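You operate a simulated robot arm through the tools that you are given. There is no shell and no other tool.

You run a simulated two-armed robot. Do the job below in one go: nothing can be reset, and whatever is moved stays where it is left.

## Task
Give the bundle's bare upper band its film.
Fine: slide the film roll up, free the latch and wind on as many wraps as the label asks. Then lock the latch and slide the roll down. Leave the drag knob at FIRM. Glass breaks by a fall, a knock or a squeeze: chip and scratch none. Drop or topple no tool or part.

It is judged by the outcome, as a careful person would: the job done as asked, and still so three seconds after it is handed in. It fails if anything else is knocked over, pushed out of place, dropped, spilled or broken.

## Robot
Two 7-joint arms with fingered hands on one trunk that stands fixed in place. Base frame: the origin is at the foot of the trunk, x ahead of it, y to its left, z up. Lengths are in mm, angles in rad, forces in N, time in s.
The left shoulder is at [70, 172, 1252], the right one opposite. Each reaches about 1156 mm from its shoulder. Payload 5 kg a hand.
Tool frame (each hand has its own): the origin (TCP) lies between the finger pads and is the grasp point; the fingertips stand 43 mm ahead of it; z points along the fingers, y is the line along which they close. The gripper opens to 144 mm; its body begins 50 mm behind the TCP. The gripper is a hand of 5 fingers: y runs from the thumb to the fingers, the wrist lies at [-21, -124, -221] in the tool frame, and closing takes about 1.5 s.
Orientation is that of the tool frame in the base frame, as [roll, pitch, yaw] about the fixed x, y, z axes, in that order (R = Rz(yaw) Ry(pitch) Rx(roll)). With the fingers straight down and the wrist toward the robot, the tool's x, y and z point along [0, 1, 0], [1, 0, 0] and [0, 0, -1] of the base frame.

## Interface
- The arms move only by the tool play_rows. It takes "left_motion", "right_motion" or both (then of equal length, played together; a hand with none holds still); each is a list of rows, each a list of 6 numbers: the shift along the base's x, y, z in units of 30 mm (1.0 is 30 mm), then the turn, a rotation vector about the base's x, y, z in units of 8 degrees (1.0 is 8 degrees). In form: [[tx, ty, tz, rx, ry, rz], ...]. A call has 1 to 20 rows; each row shifts and turns the commanded pose from where the row before left it. "left_gripper" and "right_gripper" are, for a hand that has rows, the gripper command, from -1 (shut) to 1 (fully open), values between in proportion, set as the call begins (left out, the last holds). A call with a number of a shift or a turn outside -1 to 1 is refused whole. Rows are played at 5 a second. More than 50 mm and 0.15 rad between two rows, or a gripper value outside its range, and nothing of the call is played. A pose out of reach is approached as far as the arm can. The call stops where the force on the tool passes 50 N (or 10 N more than at its start, if that is more) or the arm is blocked; 0.2 s more then pass. The fingers move at their own pace (about 45 mm/s each) and stop on an object; they squeeze with about 22 N. The grip force told is the motor's: it shows also when the fingers shut on nothing. Time passes only in rows, and 0.2 s behind the last, so rows that do not move let the fingers close. It gives the time, the measured TCP pose, the force on the tool (base axes), the opening and the grip force at its end, in the units of the frame above (readings bear some noise), with the torque about the TCP (base axes, N m) and any sound that the robot's microphone picked up.
- Cameras (640 x 400 px; columns grow to the right, rows downward): "scene" is now at [132.5, 28.9, 1508.9]; the picture's right is [0.35, -0.94, 0.00], its down [-0.44, -0.17, -0.88] and it looks along [0.82, 0.31, -0.47] (base axes); focal length 331 px, centre (320, 200). "left" rides on the left gripper at [-86, -108, -168] in its tool frame; the picture's right is [-0.80, -0.28, 0.53], its down [0.54, -0.73, 0.42] and it looks along [0.27, 0.63, 0.73] (tool axes); focal length 275 px, centre (320, 200). "right" rides on the right gripper at [86, -108, -168] in its tool frame; the picture's right is [-0.80, 0.28, -0.53], its down [-0.54, -0.73, 0.42] and it looks along [-0.27, 0.63, 0.73] (tool axes); focal length 275 px, centre (320, 200). There is no depth. A picture from a camera that has moved, and an enlarged one, comes with that camera's place and axes in the base frame and with its lens. The place of the scene camera against the robot may be out by one fixed shift of up to 18 mm in any direction.
- get_image(camera): a new picture of that camera. It takes no simulated time.
- move_column(by): slides the trunk up (or, below 0, down) by that many mm; the arms and the scene camera ride with it, the base frame stays. It gives what a move gives, with no picture.
- curl_fingers(index, middle, ring, little, thumb_bend, thumb_turn, hand): sets how far each is bent, from 0 (flat) to 1 (curled in); at 0.3 the hand is open as for a grip, at 0.7 the pads meet at the TCP. One left out holds its place. A second passes; each finger stops where it meets its share of the squeeze, and holds until it gets a number again. A gripper value or a shape takes the hand back. It gives what a move gives, with no picture; readings hold the bend of each and the force on index, middle, ring, little, thumb and palm. thumb_turn goes from beside the hand (0) to across from the fingers (1), as for a grip.
- hand_shape(shape, hand): the hand has 5 fingers and takes this shape, open, in about a second: jaw (thumb against the fingers, like two jaws); tri (thumb and two fingers); tip (a fingertip pinch); poke (one finger out to press); point (the index stretched); flat (the hand flat); cup (the hand cupped); fist (a fist). The gripper value then closes the fingers along that shape, each until it touches; the sizes above hold for jaw. It gives what a move gives, with no picture.
- head_to(pan, tilt): turns the head with the scene camera to pan (to the left, within 1.501 rad either way) and tilt (down, from -0.506 to 1.204), counted from straight ahead of the robot. It gives what a move gives.
- close_up(camera, box): a new picture of the part [left, top, right, bottom] of that camera's present view, enlarged. It takes no simulated time.
- job_done(): hands the job in; it is judged then, once.

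Nothing tells you positions but the pictures and the camera data. Unless the task says otherwise, let go and move clear before handing in.

The tools are called after ">>>" as name(argument=value, ...) on one line, values as JSON. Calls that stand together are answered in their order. play_rows: Moves the arms, as the interface text tells. Its arguments: {"type":"object","properties":{"left_motion":{"type":"array","items":{"type":"array","items":{"type":"number"}}},"left_gripper":{"type":"number"},"right_motion":{"type":"array","items":{"type":"array","items":{"type":"number"}}},"right_gripper":{"type":"number"}},"required":[]} The other tools are called the same way: move_column (by) moves the trunk up or down; hand_shape (shape, hand) gives the hand a shape; curl_fingers (index, middle, ring, little, thumb_bend, thumb_turn, hand) moves the fingers one by one; head_to (pan, tilt) turns the head that bears the scene camera; get_image (camera) takes a picture; close_up (camera, box) takes an enlarged picture of a part of a camera's view; job_done () hands the job in.

At the start:

```text
clock: 0.0
left_eef_pos: [508.2, 576.6, 1170.4]
left_ee_rot: [3.14, 0.0, 1.571]
left_ft_force: [0.1, 0.1, -0.2]
left_wrist_torque: [-0.01, 0.0, 0.01]
left_width: 143.8
left_grip_force: 0.0
left_shape: jaw
left_bend: [0.3, 0.3, 0.3, 0.3, 0.3, 0.98]
left_finger forces: [0.0, 0.0, 0.0, 0.0, 0.0, 0.0]
right_eef_pos: [821.4, 61.1, 1233.6]
right_ee_rot: [3.141, -0.001, 1.571]
right_ft_force: [0.1, 0.1, 0.0]
right_wrist_torque: [0.03, -0.01, -0.01]
right_width: 143.9
right_grip_force: 0.1
right_shape: jaw
right_bend: [0.3, 0.3, 0.3, 0.3, 0.3, 0.98]
right_finger forces: [0.0, 0.1, 0.0, 0.0, 0.0, 0.1]
trunk travel left (down, up): [-350.0, 590.0]
head pan, tilt (commanded): [0.361, 0.49]
```

scene: 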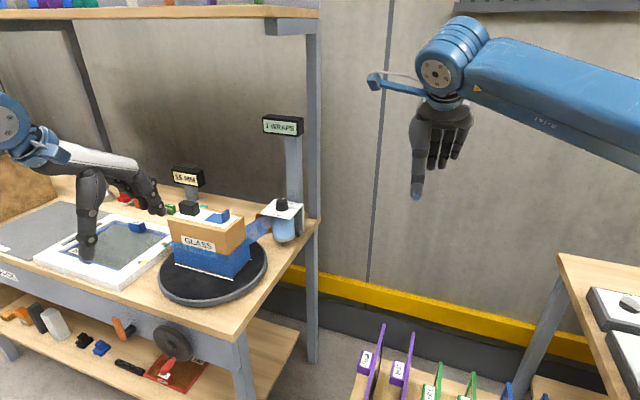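
right: 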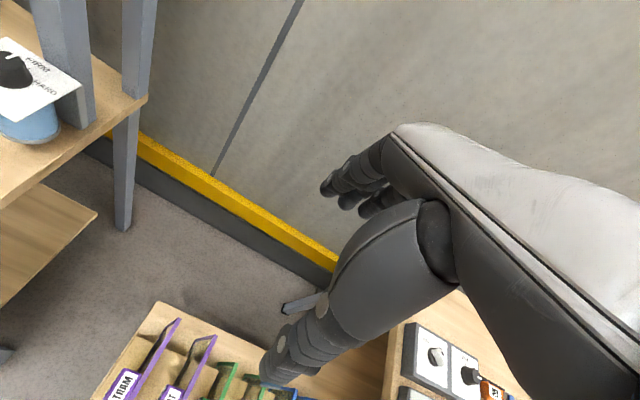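
left: 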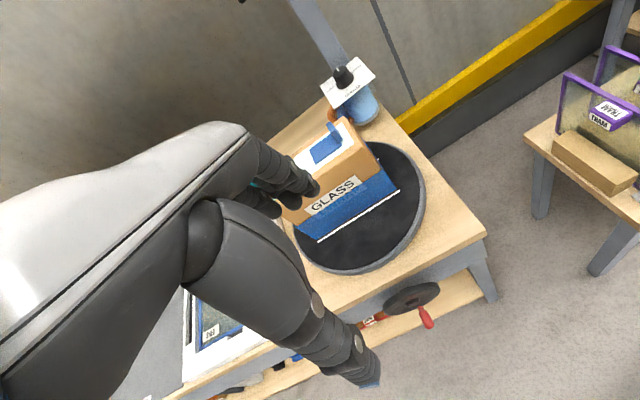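

I see a bench with a turntable carrying a glass bundle, a film roll on a post behind it, and a crank wheel with a red handle at the bench front. I'll look closer before moving anything.

>>> close_up(camera="scene", box=[150, 100, 330, 310])

>>> close_up(camera="scene", box=[0, 280, 320, 400])

>>> close_up(camera="left", box=[260, 40, 500, 340])

>>> close_up(camera="right", box=[0, 0, 160, 160])

```text
1.90 times, centred on (240, 205) of scene
camera zoom: at [132.5, 28.9, 1508.9], right [0.35, -0.94, 0.0], down [-0.44, -0.17, -0.88], along [0.82, 0.31, -0.47], focal length 631 px, centre (472, 190)
```

zoom: 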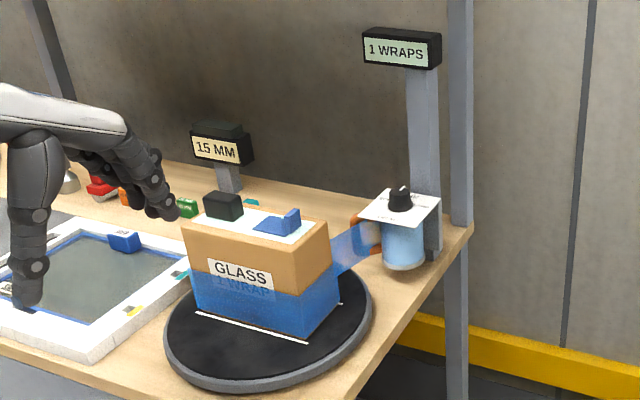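

```text
2.00 times, centred on (160, 340) of scene
camera zoom: at [132.5, 28.9, 1508.9], right [0.35, -0.94, 0.0], down [-0.44, -0.17, -0.88], along [0.82, 0.31, -0.47], focal length 662 px, centre (640, -80)
```

zoom: 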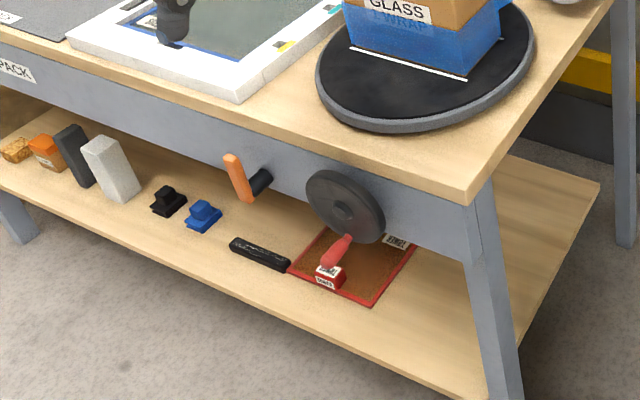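

```text
1.33 times, centred on (380, 190) of left
camera zoom: at [399.4, 490.9, 1336.2], right [-0.28, -0.8, -0.53], down [-0.73, 0.54, -0.42], along [0.63, 0.27, -0.73], focal length 367 px, centre (240, 213)
```

zoom: 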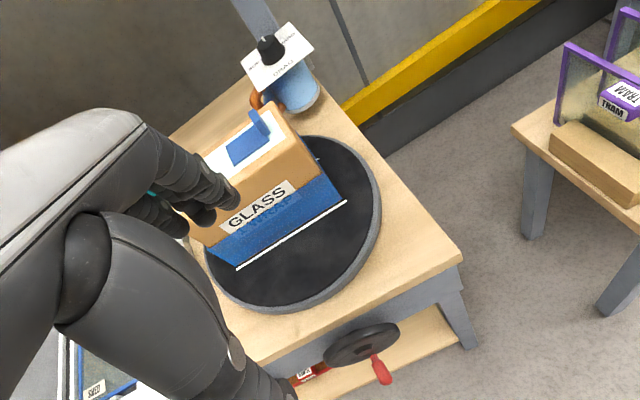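

```text
2.50 times, centred on (80, 80) of right
camera zoom: at [712.5, 147.2, 1401.0], right [0.28, -0.8, 0.53], down [-0.73, -0.54, -0.42], along [0.63, -0.27, -0.73], focal length 688 px, centre (920, 500)
```

zoom: 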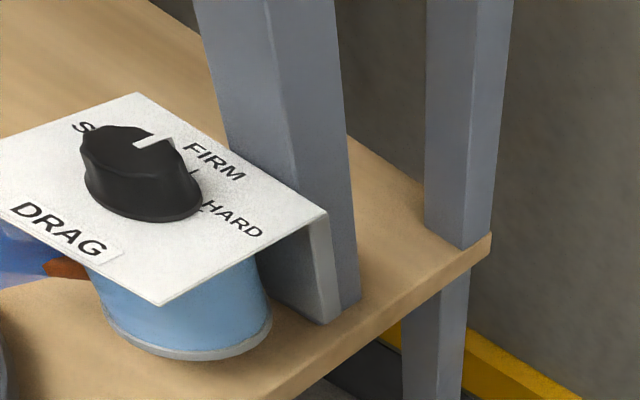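

I see signs ("1 WRAPS", "15 MM"), a bundle label partly under film, a drag knob and an orange latch on the front apron. I'll zoom in on each to read them.

>>> close_up(camera="scene", box=[165, 200, 255, 285])

>>> close_up(camera="left", box=[280, 150, 420, 250])

>>> close_up(camera="scene", box=[240, 180, 320, 260])

>>> close_up(camera="left", box=[300, 40, 400, 140])

>>> close_up(camera="scene", box=[100, 310, 220, 390])

>>> close_up(camera="scene", box=[160, 100, 320, 200])

```text
4.71 times, centred on (210, 242) of scene
camera zoom: at [132.5, 28.9, 1508.9], right [0.35, -0.94, 0.0], down [-0.44, -0.17, -0.88], along [0.82, 0.31, -0.47], focal length 1559 px, centre (838, 0)
```

zoom: 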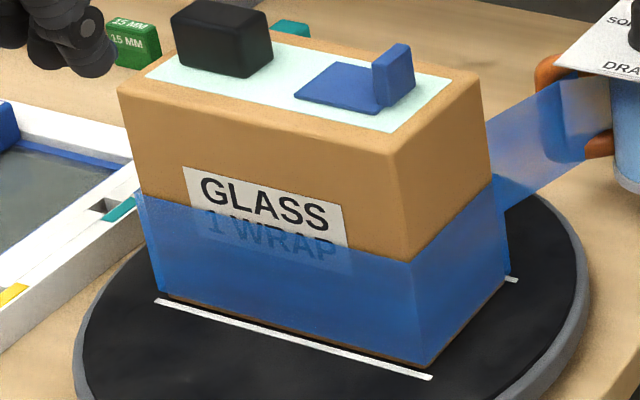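

```text
4.00 times, centred on (350, 200) of left
camera zoom: at [399.4, 490.9, 1336.2], right [-0.28, -0.8, -0.53], down [-0.73, 0.54, -0.42], along [0.63, 0.27, -0.73], focal length 1101 px, centre (200, 200)
```

zoom: 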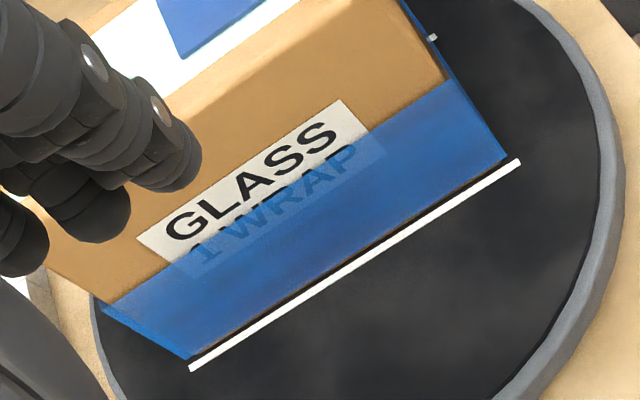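

```text
5.00 times, centred on (280, 220) of scene
camera zoom: at [132.5, 28.9, 1508.9], right [0.35, -0.94, 0.0], down [-0.44, -0.17, -0.88], along [0.82, 0.31, -0.47], focal length 1656 px, centre (520, 100)
```

zoom: 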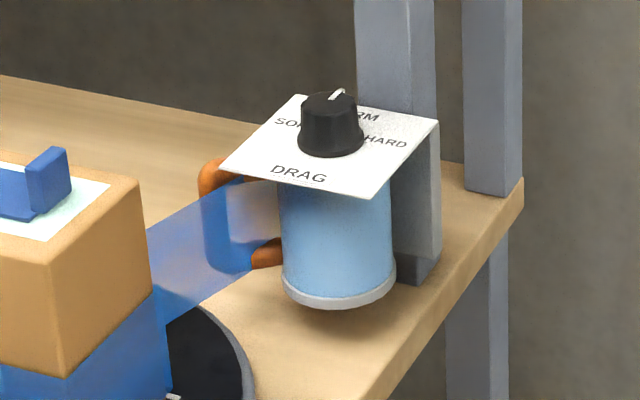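

```text
4.00 times, centred on (350, 90) of left
camera zoom: at [399.4, 490.9, 1336.2], right [-0.28, -0.8, -0.53], down [-0.73, 0.54, -0.42], along [0.63, 0.27, -0.73], focal length 1101 px, centre (200, 640)
```

zoom: 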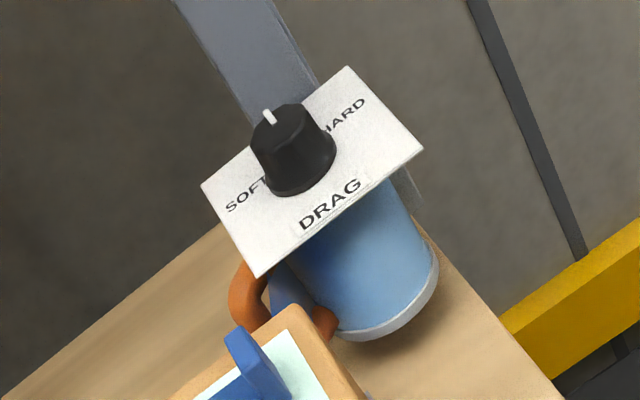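

```text
5.00 times, centred on (160, 350) of scene
camera zoom: at [132.5, 28.9, 1508.9], right [0.35, -0.94, 0.0], down [-0.44, -0.17, -0.88], along [0.82, 0.31, -0.47], focal length 1656 px, centre (1120, -550)
```

zoom: 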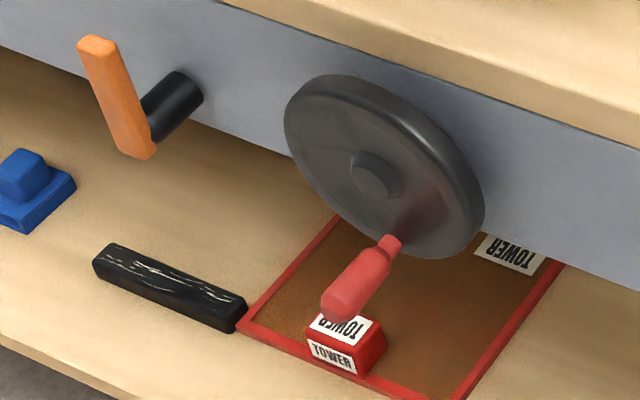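

```text
4.00 times, centred on (240, 150) of scene
camera zoom: at [132.5, 28.9, 1508.9], right [0.35, -0.94, 0.0], down [-0.44, -0.17, -0.88], along [0.82, 0.31, -0.47], focal length 1325 px, centre (640, 400)
```

zoom: 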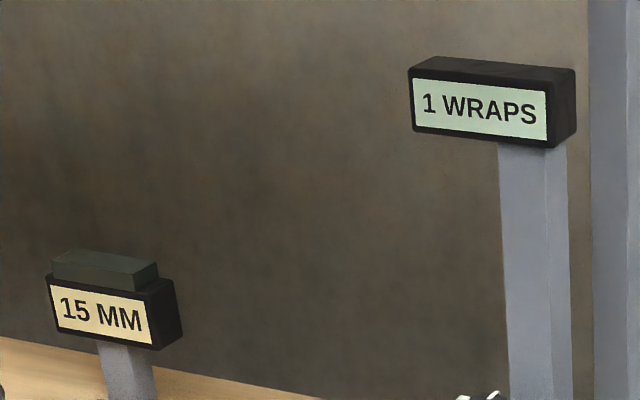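

The bench front runs along y at about x≈560, top at z≈840. The crank handle is near [520,600,702], the orange lever near [545,780,745], and the roll carriage near [1000,470]. I'll turn the head for better views.

>>> head_to(pan=0.75, tilt=0.75)

>>> get_image(camera="scene")

```text
clock: 0.9
left_eef_pos: [507.2, 576.7, 1170.2]
left_ee_rot: [3.141, 0.0, 1.571]
left_ft_force: [0.5, 0.0, -0.7]
left_wrist_torque: [0.02, 0.0, -0.02]
left_width: 143.4
left_grip_force: 0.1
left_shape: jaw
left_bend: [0.3, 0.3, 0.3, 0.3, 0.3, 0.98]
left_finger forces: [0.0, 0.0, 0.0, 0.1, 0.0, 0.0]
right_eef_pos: [820.5, 61.3, 1231.8]
right_ee_rot: [3.141, 0.0, 1.57]
right_ft_force: [0.4, 0.2, 0.2]
right_wrist_torque: [0.0, 0.0, 0.01]
right_width: 143.6
right_grip_force: 0.1
right_shape: jaw
right_bend: [0.3, 0.3, 0.3, 0.3, 0.3, 0.98]
right_finger forces: [0.0, 0.1, 0.0, 0.0, 0.0, 0.0]
trunk travel left (down, up): [-350.0, 590.0]
head pan, tilt (commanded): [0.75, 0.75]
```

```text
taken
camera scene: at [107.9, 53.0, 1486.2], right [0.68, -0.73, 0.0], down [-0.5, -0.46, -0.73], along [0.54, 0.5, -0.68], focal length 331 px, centre (320, 200)
```

scene: 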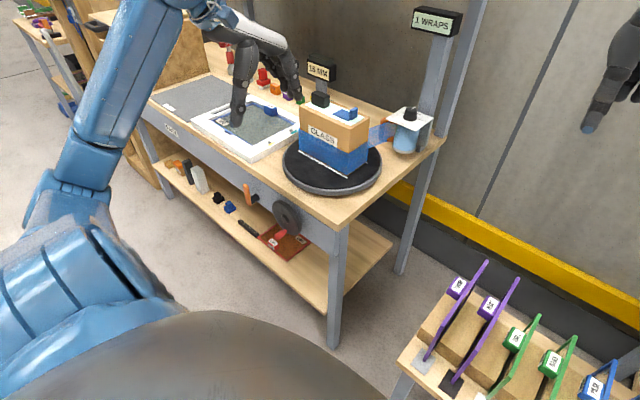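

The bench is now centred in view. I'll zoom on the parts I will handle.

>>> close_up(camera="scene", box=[220, 160, 340, 260])

>>> close_up(camera="scene", box=[270, 80, 450, 210])

>>> close_up(camera="scene", box=[365, 85, 450, 160])

>>> close_up(camera="scene", box=[80, 0, 340, 200])

```text
4.00 times, centred on (280, 210) of scene
camera zoom: at [107.9, 53.0, 1486.2], right [0.68, -0.73, 0.0], down [-0.5, -0.46, -0.73], along [0.54, 0.5, -0.68], focal length 1325 px, centre (480, 160)
```

zoom: 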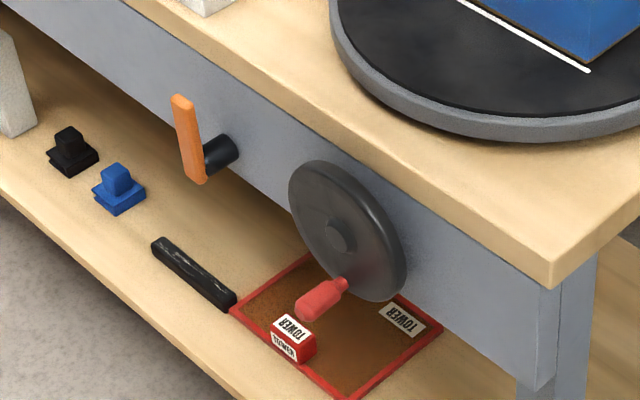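

```text
3.08 times, centred on (360, 145) of scene
camera zoom: at [107.9, 53.0, 1486.2], right [0.68, -0.73, 0.0], down [-0.5, -0.46, -0.73], along [0.54, 0.5, -0.68], focal length 1019 px, centre (197, 369)
```

zoom: 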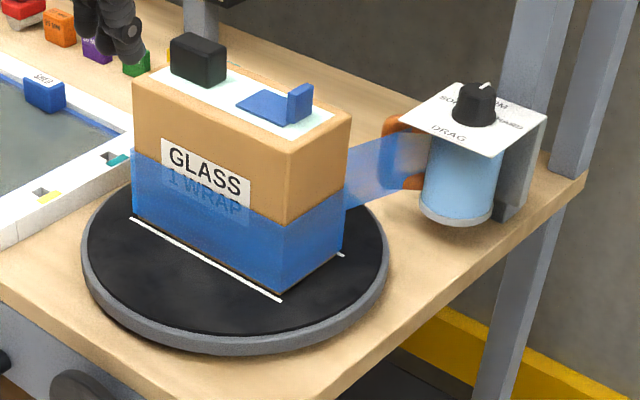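

```text
5.33 times, centred on (408, 122) of scene
camera zoom: at [107.9, 53.0, 1486.2], right [0.68, -0.73, 0.0], down [-0.5, -0.46, -0.73], along [0.54, 0.5, -0.68], focal length 1766 px, centre (-147, 613)
```

zoom: 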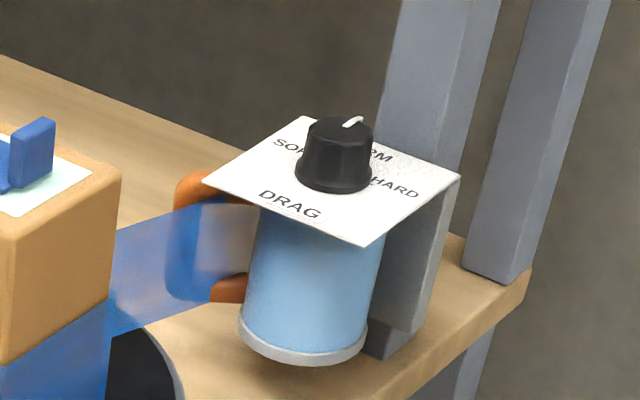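

```text
2.00 times, centred on (210, 100) of scene
camera zoom: at [107.9, 53.0, 1486.2], right [0.68, -0.73, 0.0], down [-0.5, -0.46, -0.73], along [0.54, 0.5, -0.68], focal length 662 px, centre (540, 400)
```

zoom: 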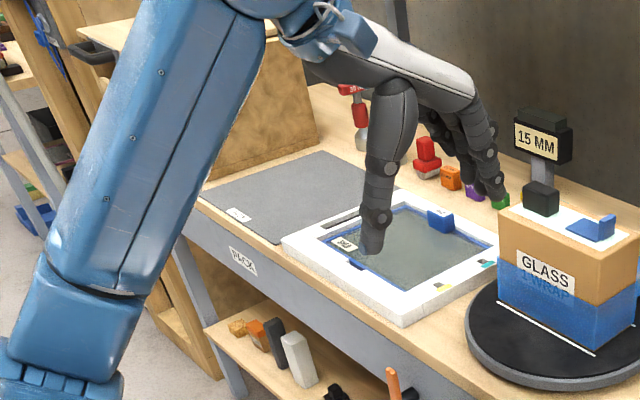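

Knob triangulates to about [948,468,990]. I'll shift the left hand high above the bench to look at the roll handle and bundle from the left side.

>>> play_rows(left_motion=[[0.7, 0.9, 0, 0, 0, 0], [0.7, 0.9, 0, 0, 0, 0], [0.7, 0.9, 0, 0, 0, 0], [0.7, 0.9, 0, 0, 0, 0], [0.7, 0.9, 0, 0, 0, 0], [0.7, 0.9, 0, 0, 0, 0], [0, 0, 0, 0, 0, 0]])

>>> get_image(camera="left")

>>> get_image(camera="scene")

```text
clock: 2.5
left_eef_pos: [631.1, 737.0, 1170.8]
left_ee_rot: [-3.141, 0.0, 1.572]
left_ft_force: [0.5, 0.2, 0.4]
left_wrist_torque: [0.05, -0.05, 0.0]
left_width: 143.7
left_grip_force: 0.0
left_shape: jaw
left_bend: [0.3, 0.3, 0.3, 0.3, 0.3, 0.98]
left_finger forces: [0.0, 0.1, 0.0, 0.1, 0.0, 0.0]
right_eef_pos: [819.5, 61.9, 1232.3]
right_ee_rot: [3.141, -0.001, 1.571]
right_ft_force: [0.5, -0.5, 0.2]
right_wrist_torque: [0.04, 0.01, 0.0]
right_width: 143.6
right_grip_force: 0.0
right_shape: jaw
right_bend: [0.3, 0.3, 0.3, 0.3, 0.3, 0.98]
right_finger forces: [0.0, 0.0, 0.0, 0.1, 0.0, 0.0]
trunk travel left (down, up): [-350.0, 590.0]
head pan, tilt (commanded): [0.75, 0.75]
```

```text
taken
camera left: at [522.7, 651.2, 1336.0], right [-0.28, -0.8, -0.53], down [-0.73, 0.54, -0.42], along [0.63, 0.27, -0.73], focal length 275 px, centre (320, 200)
```

left: 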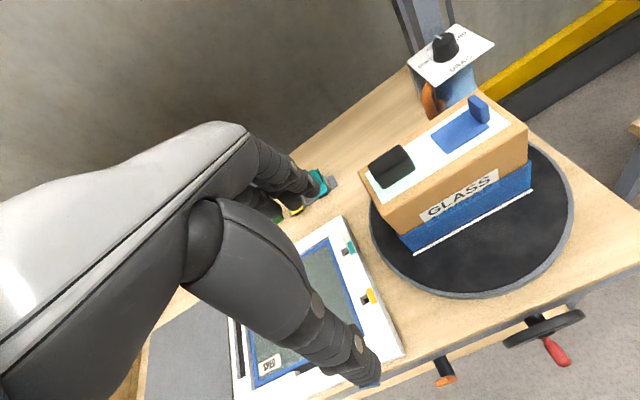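

```text
taken
camera scene: at [107.4, 53.0, 1486.2], right [0.68, -0.73, 0.0], down [-0.5, -0.47, -0.73], along [0.53, 0.5, -0.68], focal length 331 px, centre (320, 200)
```

scene: 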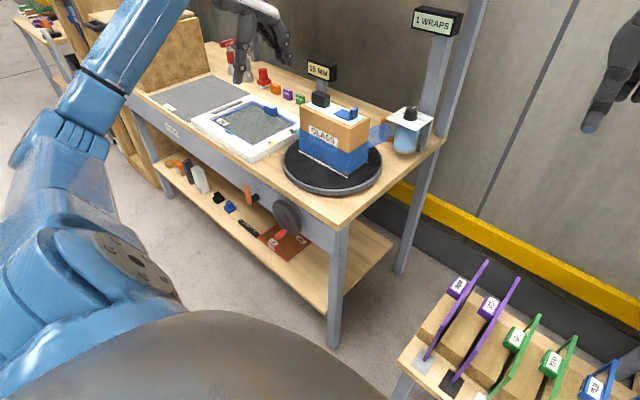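

From the left I can see the orange handle under the plate, behind the bundle. I'll zoom in on it.

>>> close_up(camera="left", box=[390, 20, 510, 130])

>>> close_up(camera="left", box=[360, 80, 640, 300])

>>> close_up(camera="left", box=[420, 290, 600, 400])

```text
3.64 times, centred on (450, 75) of left
camera zoom: at [522.7, 651.2, 1336.0], right [-0.28, -0.8, -0.53], down [-0.73, 0.54, -0.42], along [0.63, 0.27, -0.73], focal length 1001 px, centre (-153, 654)
```

zoom: 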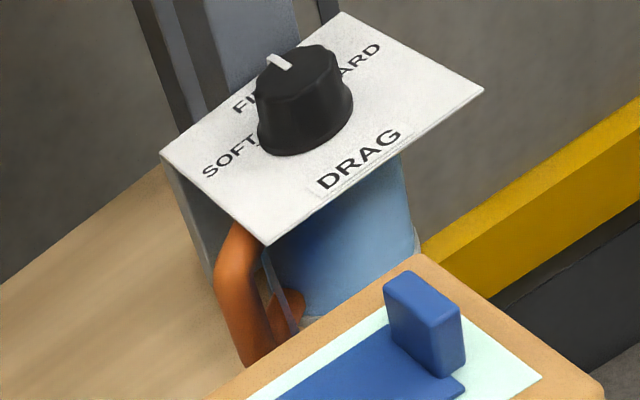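

```text
1.82 times, centred on (500, 190) of left
camera zoom: at [522.7, 651.2, 1336.0], right [-0.28, -0.8, -0.53], down [-0.73, 0.54, -0.42], along [0.63, 0.27, -0.73], focal length 500 px, centre (-7, 218)
```

zoom: 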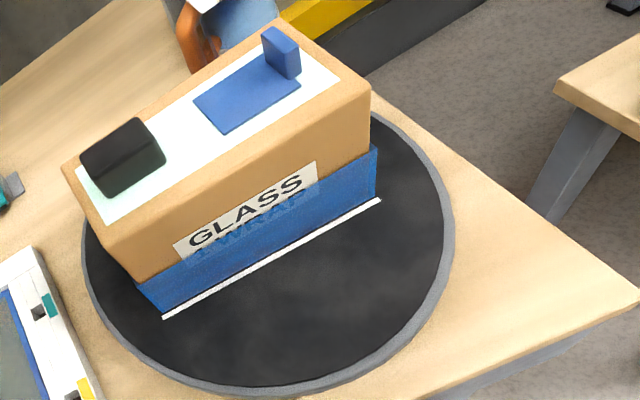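

```text
3.56 times, centred on (510, 345) of left
camera zoom: at [522.7, 651.2, 1336.0], right [-0.28, -0.8, -0.53], down [-0.73, 0.54, -0.42], along [0.63, 0.27, -0.73], focal length 979 px, centre (-356, -316)
```

zoom: 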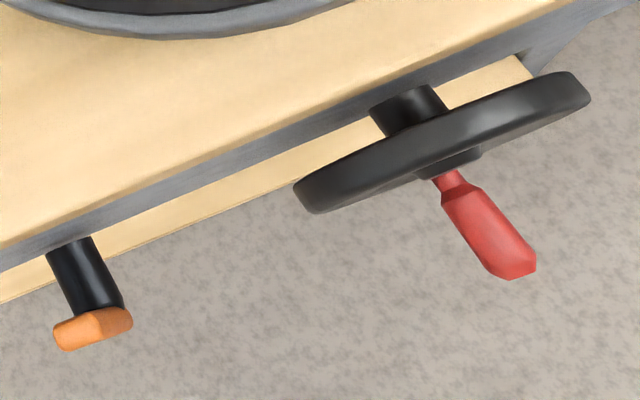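

Key positions so far: the bundle spans x 712–800, y 503–694, with its top at z≈1018. The roll axis is near [948,468] and its D-handle's outer bar is near [906,537]. I'll move the left hand, staying high, to look at the handle from its left side.

>>> play_rows(left_motion=[[0.88, -0.14, -0.1, 0, 0, -0.83], [0.88, -0.14, -0.1, 0, 0, -0.83], [0.88, -0.14, -0.1, 0, 0, -0.83], [0.88, -0.14, -0.1, 0, 0, -0.83], [0.88, -0.14, -0.1, 0, 0, -0.83], [0.88, -0.14, -0.1, 0, 0, -0.83], [0.88, -0.14, -0.1, 0, 0, -0.83], [0.88, -0.14, -0.1, 0, 0, -0.83], [0.88, -0.14, -0.1, 0, 0, -0.83], [0, 0, 0, 0, 0, 0]])

>>> get_image(camera="left")

>>> get_image(camera="scene")

```text
clock: 4.7
left_eef_pos: [819.8, 673.2, 1140.6]
left_ee_rot: [-3.141, -0.001, 0.527]
left_ft_force: [0.9, 0.5, -0.1]
left_wrist_torque: [-0.03, 0.01, -0.01]
left_width: 143.6
left_grip_force: 0.1
left_shape: jaw
left_bend: [0.3, 0.3, 0.3, 0.3, 0.3, 0.98]
left_finger forces: [0.1, 0.0, 0.1, 0.1, 0.0, 0.0]
left hand out of reach, approached as far as the arm can: row 8, 9
right_eef_pos: [821.7, 61.8, 1232.1]
right_ee_rot: [-3.142, 0.0, 1.571]
right_ft_force: [0.4, 0.1, -0.1]
right_wrist_torque: [0.0, 0.0, -0.02]
right_width: 143.8
right_grip_force: 0.0
right_shape: jaw
right_bend: [0.3, 0.3, 0.3, 0.3, 0.3, 0.98]
right_finger forces: [0.0, 0.0, 0.0, 0.0, 0.1, 0.0]
trunk travel left (down, up): [-350.0, 590.0]
head pan, tilt (commanded): [0.75, 0.75]
```

```text
taken
camera left: at [689.8, 724.6, 1306.0], right [-0.83, -0.16, -0.53], down [0.1, 0.9, -0.42], along [0.55, -0.41, -0.73], focal length 275 px, centre (320, 200)
```

left: 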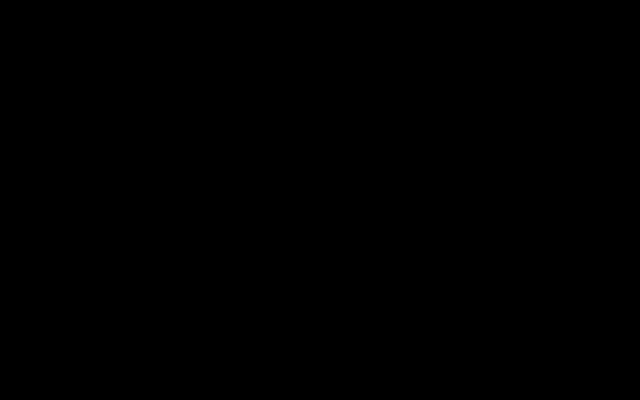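

```text
taken
camera scene: at [108.4, 53.3, 1486.2], right [0.68, -0.73, 0.0], down [-0.5, -0.47, -0.73], along [0.53, 0.5, -0.68], focal length 331 px, centre (320, 200)
```

scene: 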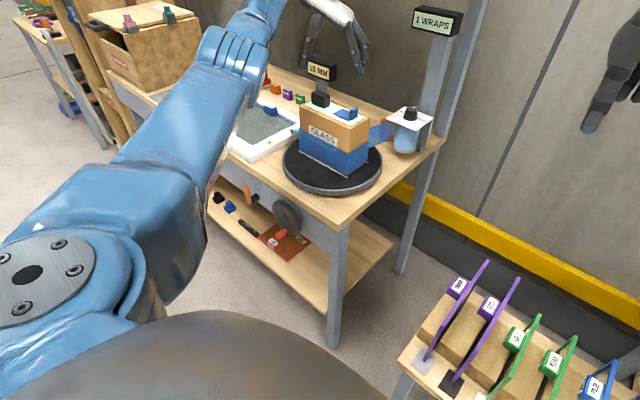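

The left camera is blocked by the arm itself in that twisted wrist pose. I'll rotate back and use a yaw the arm takes naturally.

>>> play_rows(left_motion=[[-0.5, 0.2, 0.1, 0, 0, 0.83], [-0.5, 0.2, 0.1, 0, 0, 0.83], [-0.5, 0.2, 0.1, 0, 0, 0.83], [0, 0, 0, 0, 0, 0.83], [0, 0, 0, 0, 0, 0.83], [0, 0, 0, 0, 0, 0]])

>>> get_image(camera="left")

```text
clock: 6.1
left_eef_pos: [775.3, 692.6, 1149.1]
left_ee_rot: [3.141, -0.002, 1.11]
left_ft_force: [-0.5, -0.3, -0.1]
left_wrist_torque: [0.0, 0.0, 0.02]
left_width: 144.0
left_grip_force: 0.1
left_shape: jaw
left_bend: [0.3, 0.3, 0.3, 0.3, 0.3, 0.98]
left_finger forces: [0.0, 0.0, 0.0, 0.1, 0.0, 0.0]
right_eef_pos: [820.6, 62.0, 1232.7]
right_ee_rot: [-3.141, 0.001, 1.572]
right_ft_force: [0.2, 0.6, -0.7]
right_wrist_torque: [0.02, 0.0, 0.01]
right_width: 143.6
right_grip_force: 0.0
right_shape: jaw
right_bend: [0.3, 0.3, 0.3, 0.3, 0.3, 0.98]
right_finger forces: [0.1, 0.1, 0.0, 0.1, 0.0, 0.0]
trunk travel left (down, up): [-350.0, 590.0]
head pan, tilt (commanded): [0.75, 0.75]
```

```text
taken
camera left: at [638.5, 663.5, 1314.5], right [-0.61, -0.59, -0.53], down [-0.41, 0.81, -0.42], along [0.68, -0.04, -0.73], focal length 275 px, centre (320, 200)
```

left: 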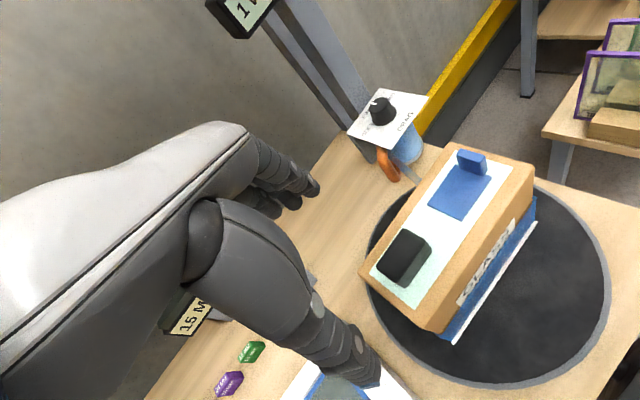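

Now the handle is visible from the left. I'll zoom in.

>>> close_up(camera="left", box=[330, 80, 450, 200])

>>> close_up(camera="left", box=[340, 130, 640, 390])

```text
3.33 times, centred on (390, 140) of left
camera zoom: at [638.5, 663.5, 1314.5], right [-0.61, -0.59, -0.53], down [-0.41, 0.81, -0.42], along [0.68, -0.04, -0.73], focal length 918 px, centre (87, 400)
```

zoom: 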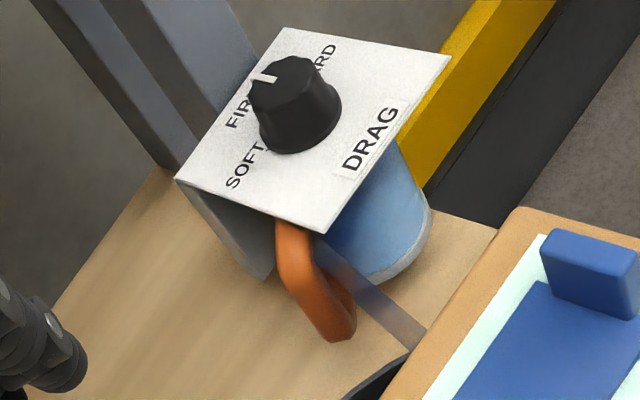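

```text
1.54 times, centred on (490, 260) of left
camera zoom: at [638.5, 663.5, 1314.5], right [-0.61, -0.59, -0.53], down [-0.41, 0.81, -0.42], along [0.68, -0.04, -0.73], focal length 424 px, centre (58, 108)
```

zoom: 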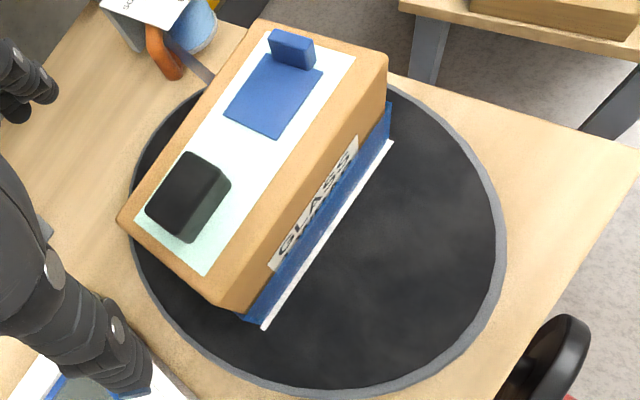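

The plate spans x 892–996, y 415–519 at z≈978, with the knob mark at FIRM, so the knob must not be touched. My plan is for the right index finger to push up under the plate's front-right corner, which is open. First I'll park the left hand back in front and shape the right hand to learn its finger geometry.

>>> play_rows(left_motion=[[-0.94, -0.2, 0.07, 0, 0, 0.367], [-0.94, -0.2, 0.07, 0, 0, 0.367], [-0.94, -0.2, 0.07, 0, 0, 0.367], [-0.94, -0.2, 0.07, 0, 0, 0.367], [-0.94, -0.2, 0.07, 0, 0, 0.367], [-0.94, -0.2, 0.07, 0, 0, 0.367], [-0.94, -0.2, 0.07, 0, 0, 0.367], [-0.94, -0.2, 0.07, 0, 0, 0.367], [-0.94, -0.2, 0.07, 0, 0, 0.367], [0, 0, 0, 0, 0, 0]])

>>> hand_shape(hand="right", shape="point")

>>> head_to(pan=0.25, tilt=0.45)

>>> get_image(camera="scene")

>>> get_image(camera="right")

>>> get_image(camera="left")

```text
clock: 8.3
left_eef_pos: [520.0, 637.8, 1166.7]
left_ee_rot: [3.141, 0.0, 1.573]
left_ft_force: [0.6, -0.7, -0.4]
left_wrist_torque: [0.01, 0.03, 0.0]
left_width: 144.0
left_grip_force: 0.1
left_shape: jaw
left_bend: [0.3, 0.3, 0.3, 0.3, 0.3, 0.98]
left_finger forces: [0.1, 0.1, 0.0, 0.0, 0.1, 0.1]
right_eef_pos: [822.8, 61.6, 1232.4]
right_ee_rot: [3.141, 0.001, 1.571]
right_ft_force: [0.5, -0.1, 0.0]
right_wrist_torque: [-0.01, 0.0, -0.02]
right_width: 143.6
right_grip_force: 0.0
right_shape: jaw
right_bend: [0.3, 0.3, 0.3, 0.3, 0.3, 0.98]
right_finger forces: [0.0, 0.1, 0.0, 0.2, 0.0, 0.0]
trunk travel left (down, up): [-350.0, 590.0]
head pan, tilt (commanded): [0.75, 0.75]
```

```text
clock: 9.2
left_eef_pos: [520.8, 638.9, 1167.0]
left_ee_rot: [3.141, 0.001, 1.57]
left_ft_force: [-0.9, -0.2, 0.4]
left_wrist_torque: [0.0, -0.01, -0.02]
left_width: 144.0
left_grip_force: 0.0
left_shape: jaw
left_bend: [0.3, 0.3, 0.3, 0.3, 0.3, 0.98]
left_finger forces: [0.0, 0.1, 0.1, 0.1, 0.0, 0.0]
right_eef_pos: [821.0, 62.1, 1232.5]
right_ee_rot: [3.14, 0.001, 1.569]
right_ft_force: [0.0, -0.4, 0.4]
right_wrist_torque: [-0.02, -0.02, 0.01]
right_width: 136.3
right_grip_force: 0.1
right_shape: point
right_bend: [0.19, 1.0, 1.0, 1.0, 0.98, 0.88]
right_finger forces: [0.0, 0.1, 0.0, 0.0, 0.1, 0.1]
trunk travel left (down, up): [-350.0, 590.0]
head pan, tilt (commanded): [0.75, 0.75]
```

```text
clock: 10.1
left_eef_pos: [520.1, 637.5, 1167.0]
left_ee_rot: [-3.14, 0.0, 1.57]
left_ft_force: [0.0, 0.4, 0.0]
left_wrist_torque: [0.0, -0.02, -0.02]
left_width: 143.9
left_grip_force: 0.1
left_shape: jaw
left_bend: [0.3, 0.3, 0.3, 0.3, 0.3, 0.98]
left_finger forces: [0.0, 0.0, 0.0, 0.0, 0.0, 0.0]
right_eef_pos: [821.6, 61.7, 1231.3]
right_ee_rot: [3.141, -0.001, 1.571]
right_ft_force: [0.0, -0.2, 0.1]
right_wrist_torque: [-0.01, -0.02, 0.0]
right_width: 136.2
right_grip_force: 0.1
right_shape: point
right_bend: [0.19, 1.0, 1.0, 1.0, 0.98, 0.88]
right_finger forces: [0.0, 0.0, 0.0, 0.1, 0.0, 0.0]
trunk travel left (down, up): [-350.0, 590.0]
head pan, tilt (commanded): [0.25, 0.45]
```

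```text
taken
camera scene: at [136.3, 19.4, 1512.6], right [0.25, -0.97, 0.0], down [-0.42, -0.11, -0.9], along [0.87, 0.22, -0.44], focal length 331 px, centre (320, 200)
```

scene: 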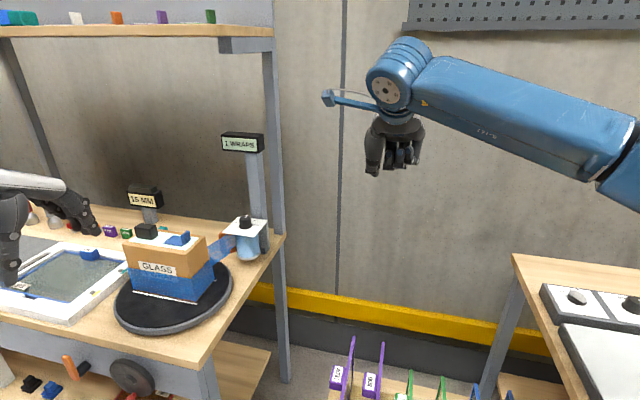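

```text
taken
camera right: at [712.5, 147.2, 1401.0], right [0.28, -0.8, 0.53], down [-0.73, -0.54, -0.42], along [0.63, -0.27, -0.73], focal length 275 px, centre (320, 200)
```

right: 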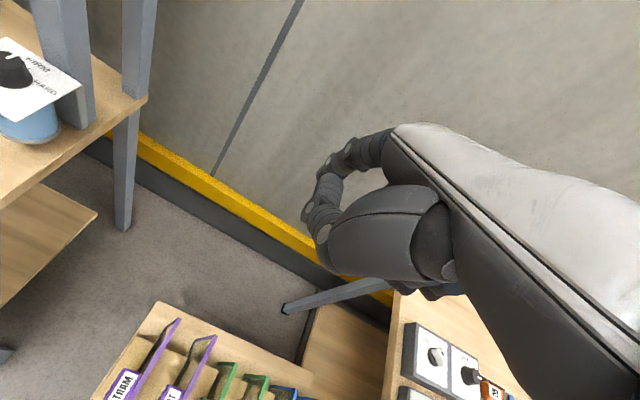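

```text
taken
camera left: at [412.1, 552.5, 1333.0], right [-0.28, -0.8, -0.53], down [-0.73, 0.54, -0.42], along [0.63, 0.27, -0.73], focal length 275 px, centre (320, 200)
```

left: 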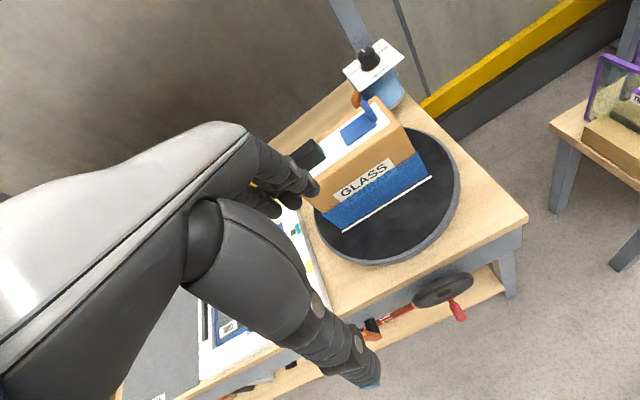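

The right hand is in the "point" shape. I'll zoom in to see where the index tip is.

>>> close_up(camera="scene", box=[340, 90, 450, 190])

>>> close_up(camera="right", box=[280, 100, 480, 310])

```text
4.00 times, centred on (395, 140) of scene
camera zoom: at [136.3, 19.4, 1512.6], right [0.25, -0.97, 0.0], down [-0.42, -0.11, -0.9], along [0.87, 0.22, -0.44], focal length 1325 px, centre (20, 440)
```

zoom: 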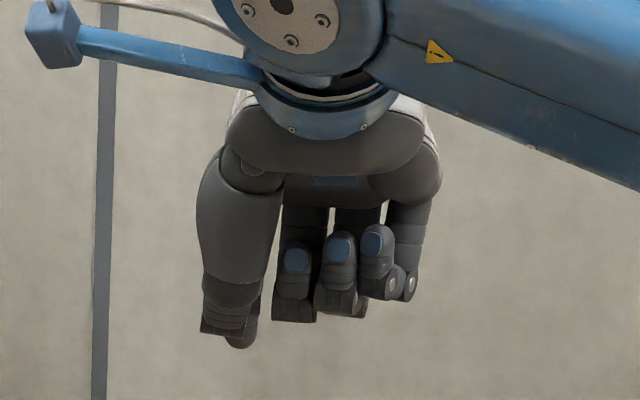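

```text
1.90 times, centred on (380, 205) of right
camera zoom: at [712.5, 147.2, 1401.0], right [0.28, -0.8, 0.53], down [-0.73, -0.54, -0.42], along [0.63, -0.27, -0.73], focal length 524 px, centre (206, 190)
```

zoom: 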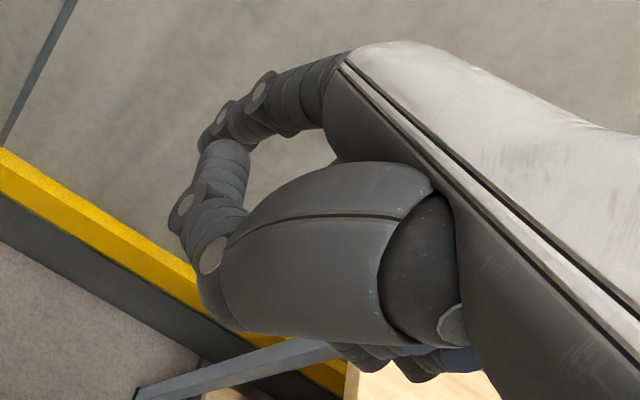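

I'll try index straight with the others curled and the thumb beside the hand, then view its geometry.

>>> curl_fingers(hand="right", index=0, middle=1, ring=1, little=1, thumb_bend=0.6, thumb_turn=0.6)

>>> close_up(camera="scene", box=[340, 90, 450, 190])

>>> close_up(camera="right", box=[200, 50, 520, 310])

```text
clock: 11.1
left_eef_pos: [520.8, 637.9, 1167.3]
left_ee_rot: [-3.142, -0.001, 1.568]
left_ft_force: [0.0, -0.6, 0.3]
left_wrist_torque: [-0.01, 0.04, 0.02]
left_width: 143.9
left_grip_force: 0.1
left_shape: jaw
left_bend: [0.3, 0.3, 0.3, 0.3, 0.3, 0.98]
left_finger forces: [0.1, 0.0, 0.0, 0.1, 0.1, 0.0]
right_eef_pos: [821.4, 60.8, 1232.0]
right_ee_rot: [3.141, -0.001, 1.571]
right_ft_force: [0.7, -0.1, -0.1]
right_wrist_torque: [0.02, -0.02, 0.0]
right_width: 162.8
right_grip_force: 0.1
right_shape: fingers
right_bend: [0.0, 1.0, 1.0, 1.0, 0.6, 0.61]
right_finger forces: [0.0, 0.0, 0.0, 0.0, 0.0, 0.0]
trunk travel left (down, up): [-350.0, 590.0]
head pan, tilt (commanded): [0.25, 0.45]
```

```text
4.00 times, centred on (395, 140) of scene
camera zoom: at [136.3, 19.3, 1512.6], right [0.25, -0.97, 0.0], down [-0.42, -0.11, -0.9], along [0.87, 0.22, -0.44], focal length 1325 px, centre (20, 440)
```

zoom: 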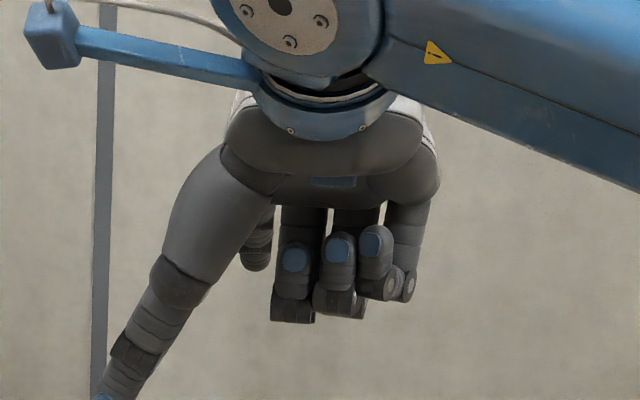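

```text
1.54 times, centred on (360, 180) of right
camera zoom: at [712.5, 147.2, 1401.0], right [0.28, -0.8, 0.53], down [-0.73, -0.54, -0.42], along [0.63, -0.27, -0.73], focal length 424 px, centre (258, 231)
```

zoom: 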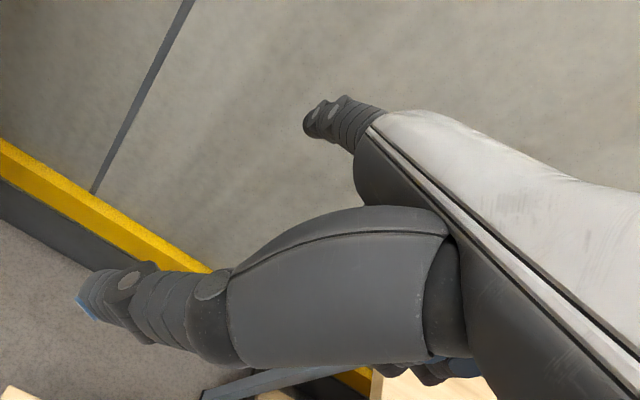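

The straight index points about 37° off the tool z toward +y. I'll roll the right hand 90° so the index is on top, pointing toward the plate corner, while bringing it into the open space right of the bench.

>>> curl_fingers(hand="right", index=0, middle=1, ring=1, little=1, thumb_bend=0.98, thumb_turn=0.9)

>>> play_rows(right_motion=[[0, 0.4, -0.7, 0.9375, 0, 0], [0, 0.4, -0.7, 0.9375, 0, 0], [0, 0.4, -0.7, 0.9375, 0, 0], [0, 0.4, -0.7, 0.9375, 0, 0], [0, 0.4, -0.7, 0.9375, 0, 0], [0, 0.4, -0.7, 0.9375, 0, 0], [0, 0.4, -0.7, 0.9375, 0, 0], [0, 0.4, -0.7, 0.9375, 0, 0], [0, 0.4, -0.7, 0.9375, 0, 0], [0, 0.4, -0.7, 0.9375, 0, 0], [0, 0.4, -0.7, 0.9375, 0, 0], [0, 0.4, -0.7, 0.9375, 0, 0], [0, 0, 0, 0, 0, 0]])

>>> get_image(camera="scene")

>>> get_image(camera="right")

```text
clock: 12.1
left_eef_pos: [521.4, 639.3, 1166.6]
left_ee_rot: [-3.141, 0.002, 1.569]
left_ft_force: [0.1, 0.5, 0.1]
left_wrist_torque: [0.01, 0.01, -0.01]
left_width: 143.9
left_grip_force: 0.0
left_shape: jaw
left_bend: [0.3, 0.3, 0.3, 0.3, 0.3, 0.98]
left_finger forces: [0.1, 0.1, 0.1, 0.0, 0.0, 0.0]
right_eef_pos: [821.6, 60.5, 1233.4]
right_ee_rot: [-3.142, 0.001, 1.57]
right_ft_force: [0.2, -0.3, 0.1]
right_wrist_torque: [0.0, 0.02, -0.02]
right_width: 73.7
right_grip_force: 0.1
right_shape: fingers
right_bend: [0.0, 1.0, 1.0, 1.0, 0.98, 0.92]
right_finger forces: [0.0, 0.0, 0.0, 0.1, 0.0, 0.1]
trunk travel left (down, up): [-350.0, 590.0]
head pan, tilt (commanded): [0.25, 0.45]
```

```text
clock: 14.9
left_eef_pos: [521.6, 638.2, 1167.8]
left_ee_rot: [3.141, 0.0, 1.568]
left_ft_force: [-0.1, 0.3, -0.4]
left_wrist_torque: [0.03, 0.0, -0.02]
left_width: 144.3
left_grip_force: 0.1
left_shape: jaw
left_bend: [0.3, 0.3, 0.3, 0.3, 0.3, 0.98]
left_finger forces: [0.0, 0.0, 0.0, 0.1, 0.1, 0.0]
right_eef_pos: [819.7, 206.3, 981.4]
right_ee_rot: [-0.757, -1.569, -0.814]
right_ft_force: [-1.0, -0.3, 0.0]
right_wrist_torque: [0.0, 0.02, -0.04]
right_width: 73.5
right_grip_force: 0.0
right_shape: fingers
right_bend: [0.0, 1.0, 1.0, 1.0, 0.98, 0.92]
right_finger forces: [0.0, 0.1, 0.0, 0.1, 0.1, 0.0]
trunk travel left (down, up): [-350.0, 590.0]
head pan, tilt (commanded): [0.25, 0.45]
```

```text
taken
camera scene: at [135.9, 18.8, 1512.7], right [0.25, -0.97, 0.0], down [-0.42, -0.11, -0.9], along [0.87, 0.22, -0.44], focal length 331 px, centre (320, 200)
```

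scene: 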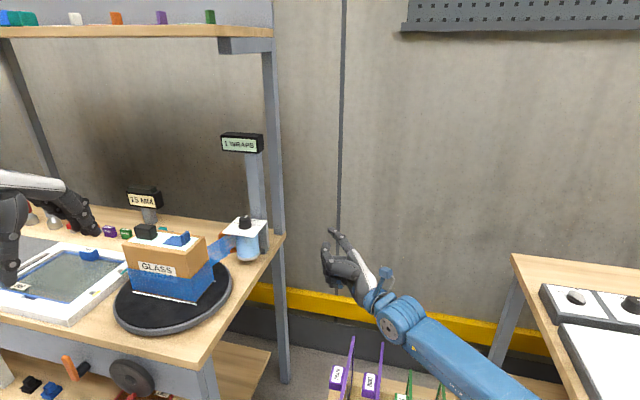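

```text
taken
camera right: at [711.4, 38.2, 1068.4], right [0.28, -0.53, -0.8], down [-0.73, 0.42, -0.54], along [0.63, 0.73, -0.27], focal length 275 px, centre (320, 200)
```

right: 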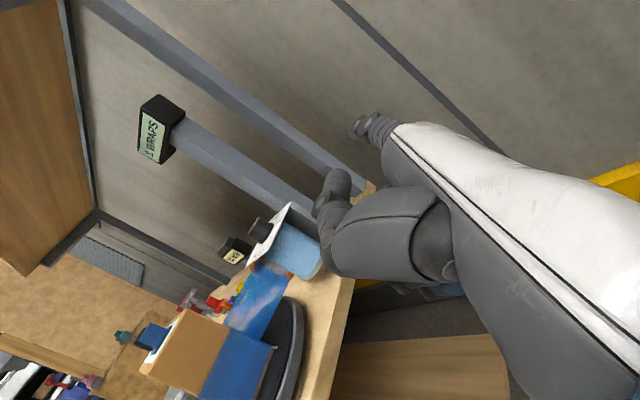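

The right hand is now chop-oriented, with the index stretched. The forearm looks low, so I'll check its clearance above the rack before continuing.

>>> head_to(pan=0.0, tilt=0.9)

>>> get_image(camera="scene")

>>> close_up(camera="right", box=[120, 80, 440, 400])

```text
clock: 15.8
left_eef_pos: [519.8, 638.8, 1166.9]
left_ee_rot: [-3.141, 0.001, 1.569]
left_ft_force: [-0.4, -0.2, 0.2]
left_wrist_torque: [0.0, -0.03, 0.0]
left_width: 143.9
left_grip_force: 0.0
left_shape: jaw
left_bend: [0.3, 0.3, 0.3, 0.3, 0.3, 0.98]
left_finger forces: [0.1, 0.0, 0.0, 0.1, 0.0, 0.0]
right_eef_pos: [820.1, 206.5, 981.3]
right_ee_rot: [-0.057, -1.57, -1.513]
right_ft_force: [0.4, 0.9, 0.7]
right_wrist_torque: [-0.05, -0.01, 0.02]
right_width: 73.7
right_grip_force: 0.0
right_shape: fingers
right_bend: [0.0, 1.0, 1.0, 1.0, 0.98, 0.92]
right_finger forces: [0.1, 0.0, 0.0, 0.1, 0.0, 0.0]
trunk travel left (down, up): [-350.0, 590.0]
head pan, tilt (commanded): [0.0, 0.901]
```

```text
taken
camera scene: at [122.8, -3.3, 1474.3], right [0.0, -1.0, 0.0], down [-0.78, 0.0, -0.62], along [0.62, 0.0, -0.78], focal length 331 px, centre (320, 200)
```

scene: 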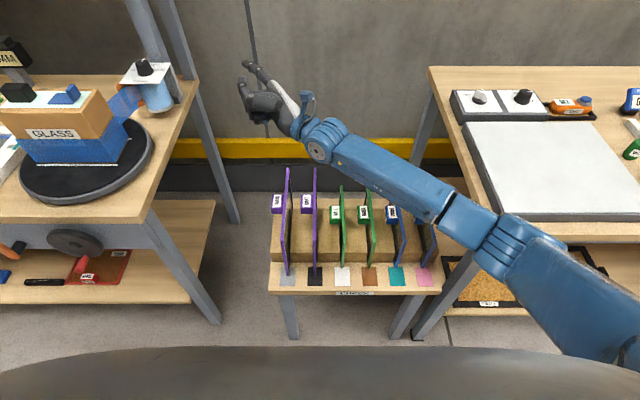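

```text
1.25 times, centred on (280, 240) of right
camera zoom: at [711.7, 38.8, 1068.4], right [0.28, -0.53, -0.8], down [-0.73, 0.42, -0.54], along [0.63, 0.73, -0.27], focal length 344 px, centre (370, 150)
```

zoom: 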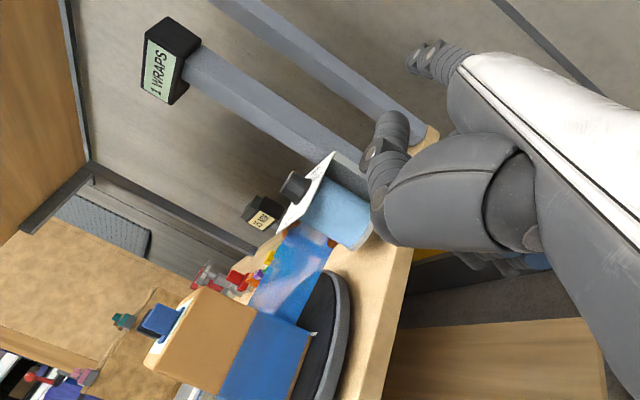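

The forearm is well clear of the rack. Now I'll measure the index tip relative to the TCP.

>>> close_up(camera="scene", box=[210, 40, 330, 150])

>>> close_up(camera="right", box=[300, 90, 460, 210])

>>> close_up(camera="left", box=[440, 0, 640, 130])

```text
3.64 times, centred on (270, 95) of scene
camera zoom: at [122.8, -3.3, 1474.3], right [0.0, -1.0, 0.0], down [-0.78, 0.0, -0.62], along [0.62, 0.0, -0.78], focal length 1204 px, centre (502, 582)
```

zoom: 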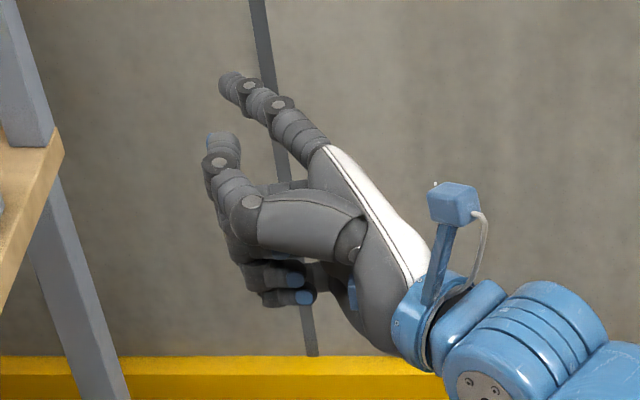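

```text
3.33 times, centred on (380, 150) of right
camera zoom: at [711.7, 38.8, 1068.4], right [0.28, -0.53, -0.8], down [-0.73, 0.42, -0.54], along [0.63, 0.73, -0.27], focal length 918 px, centre (120, 367)
```

zoom: 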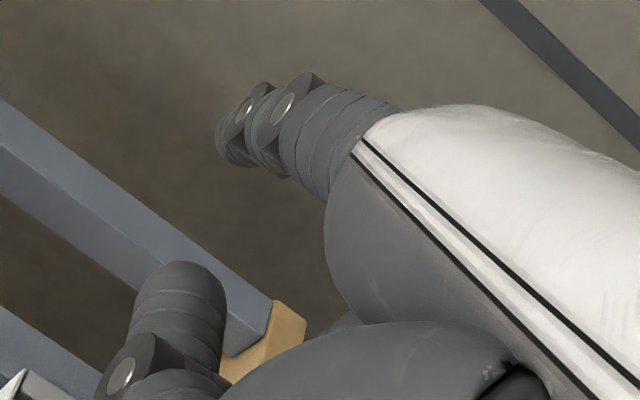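

```text
3.08 times, centred on (540, 65) of left
camera zoom: at [412.1, 552.5, 1332.9], right [-0.28, -0.8, -0.53], down [-0.73, 0.54, -0.42], along [0.63, 0.27, -0.73], focal length 847 px, centre (-357, 615)
```

zoom: 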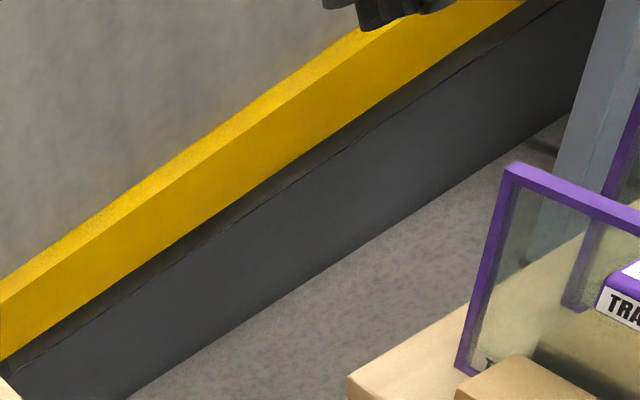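

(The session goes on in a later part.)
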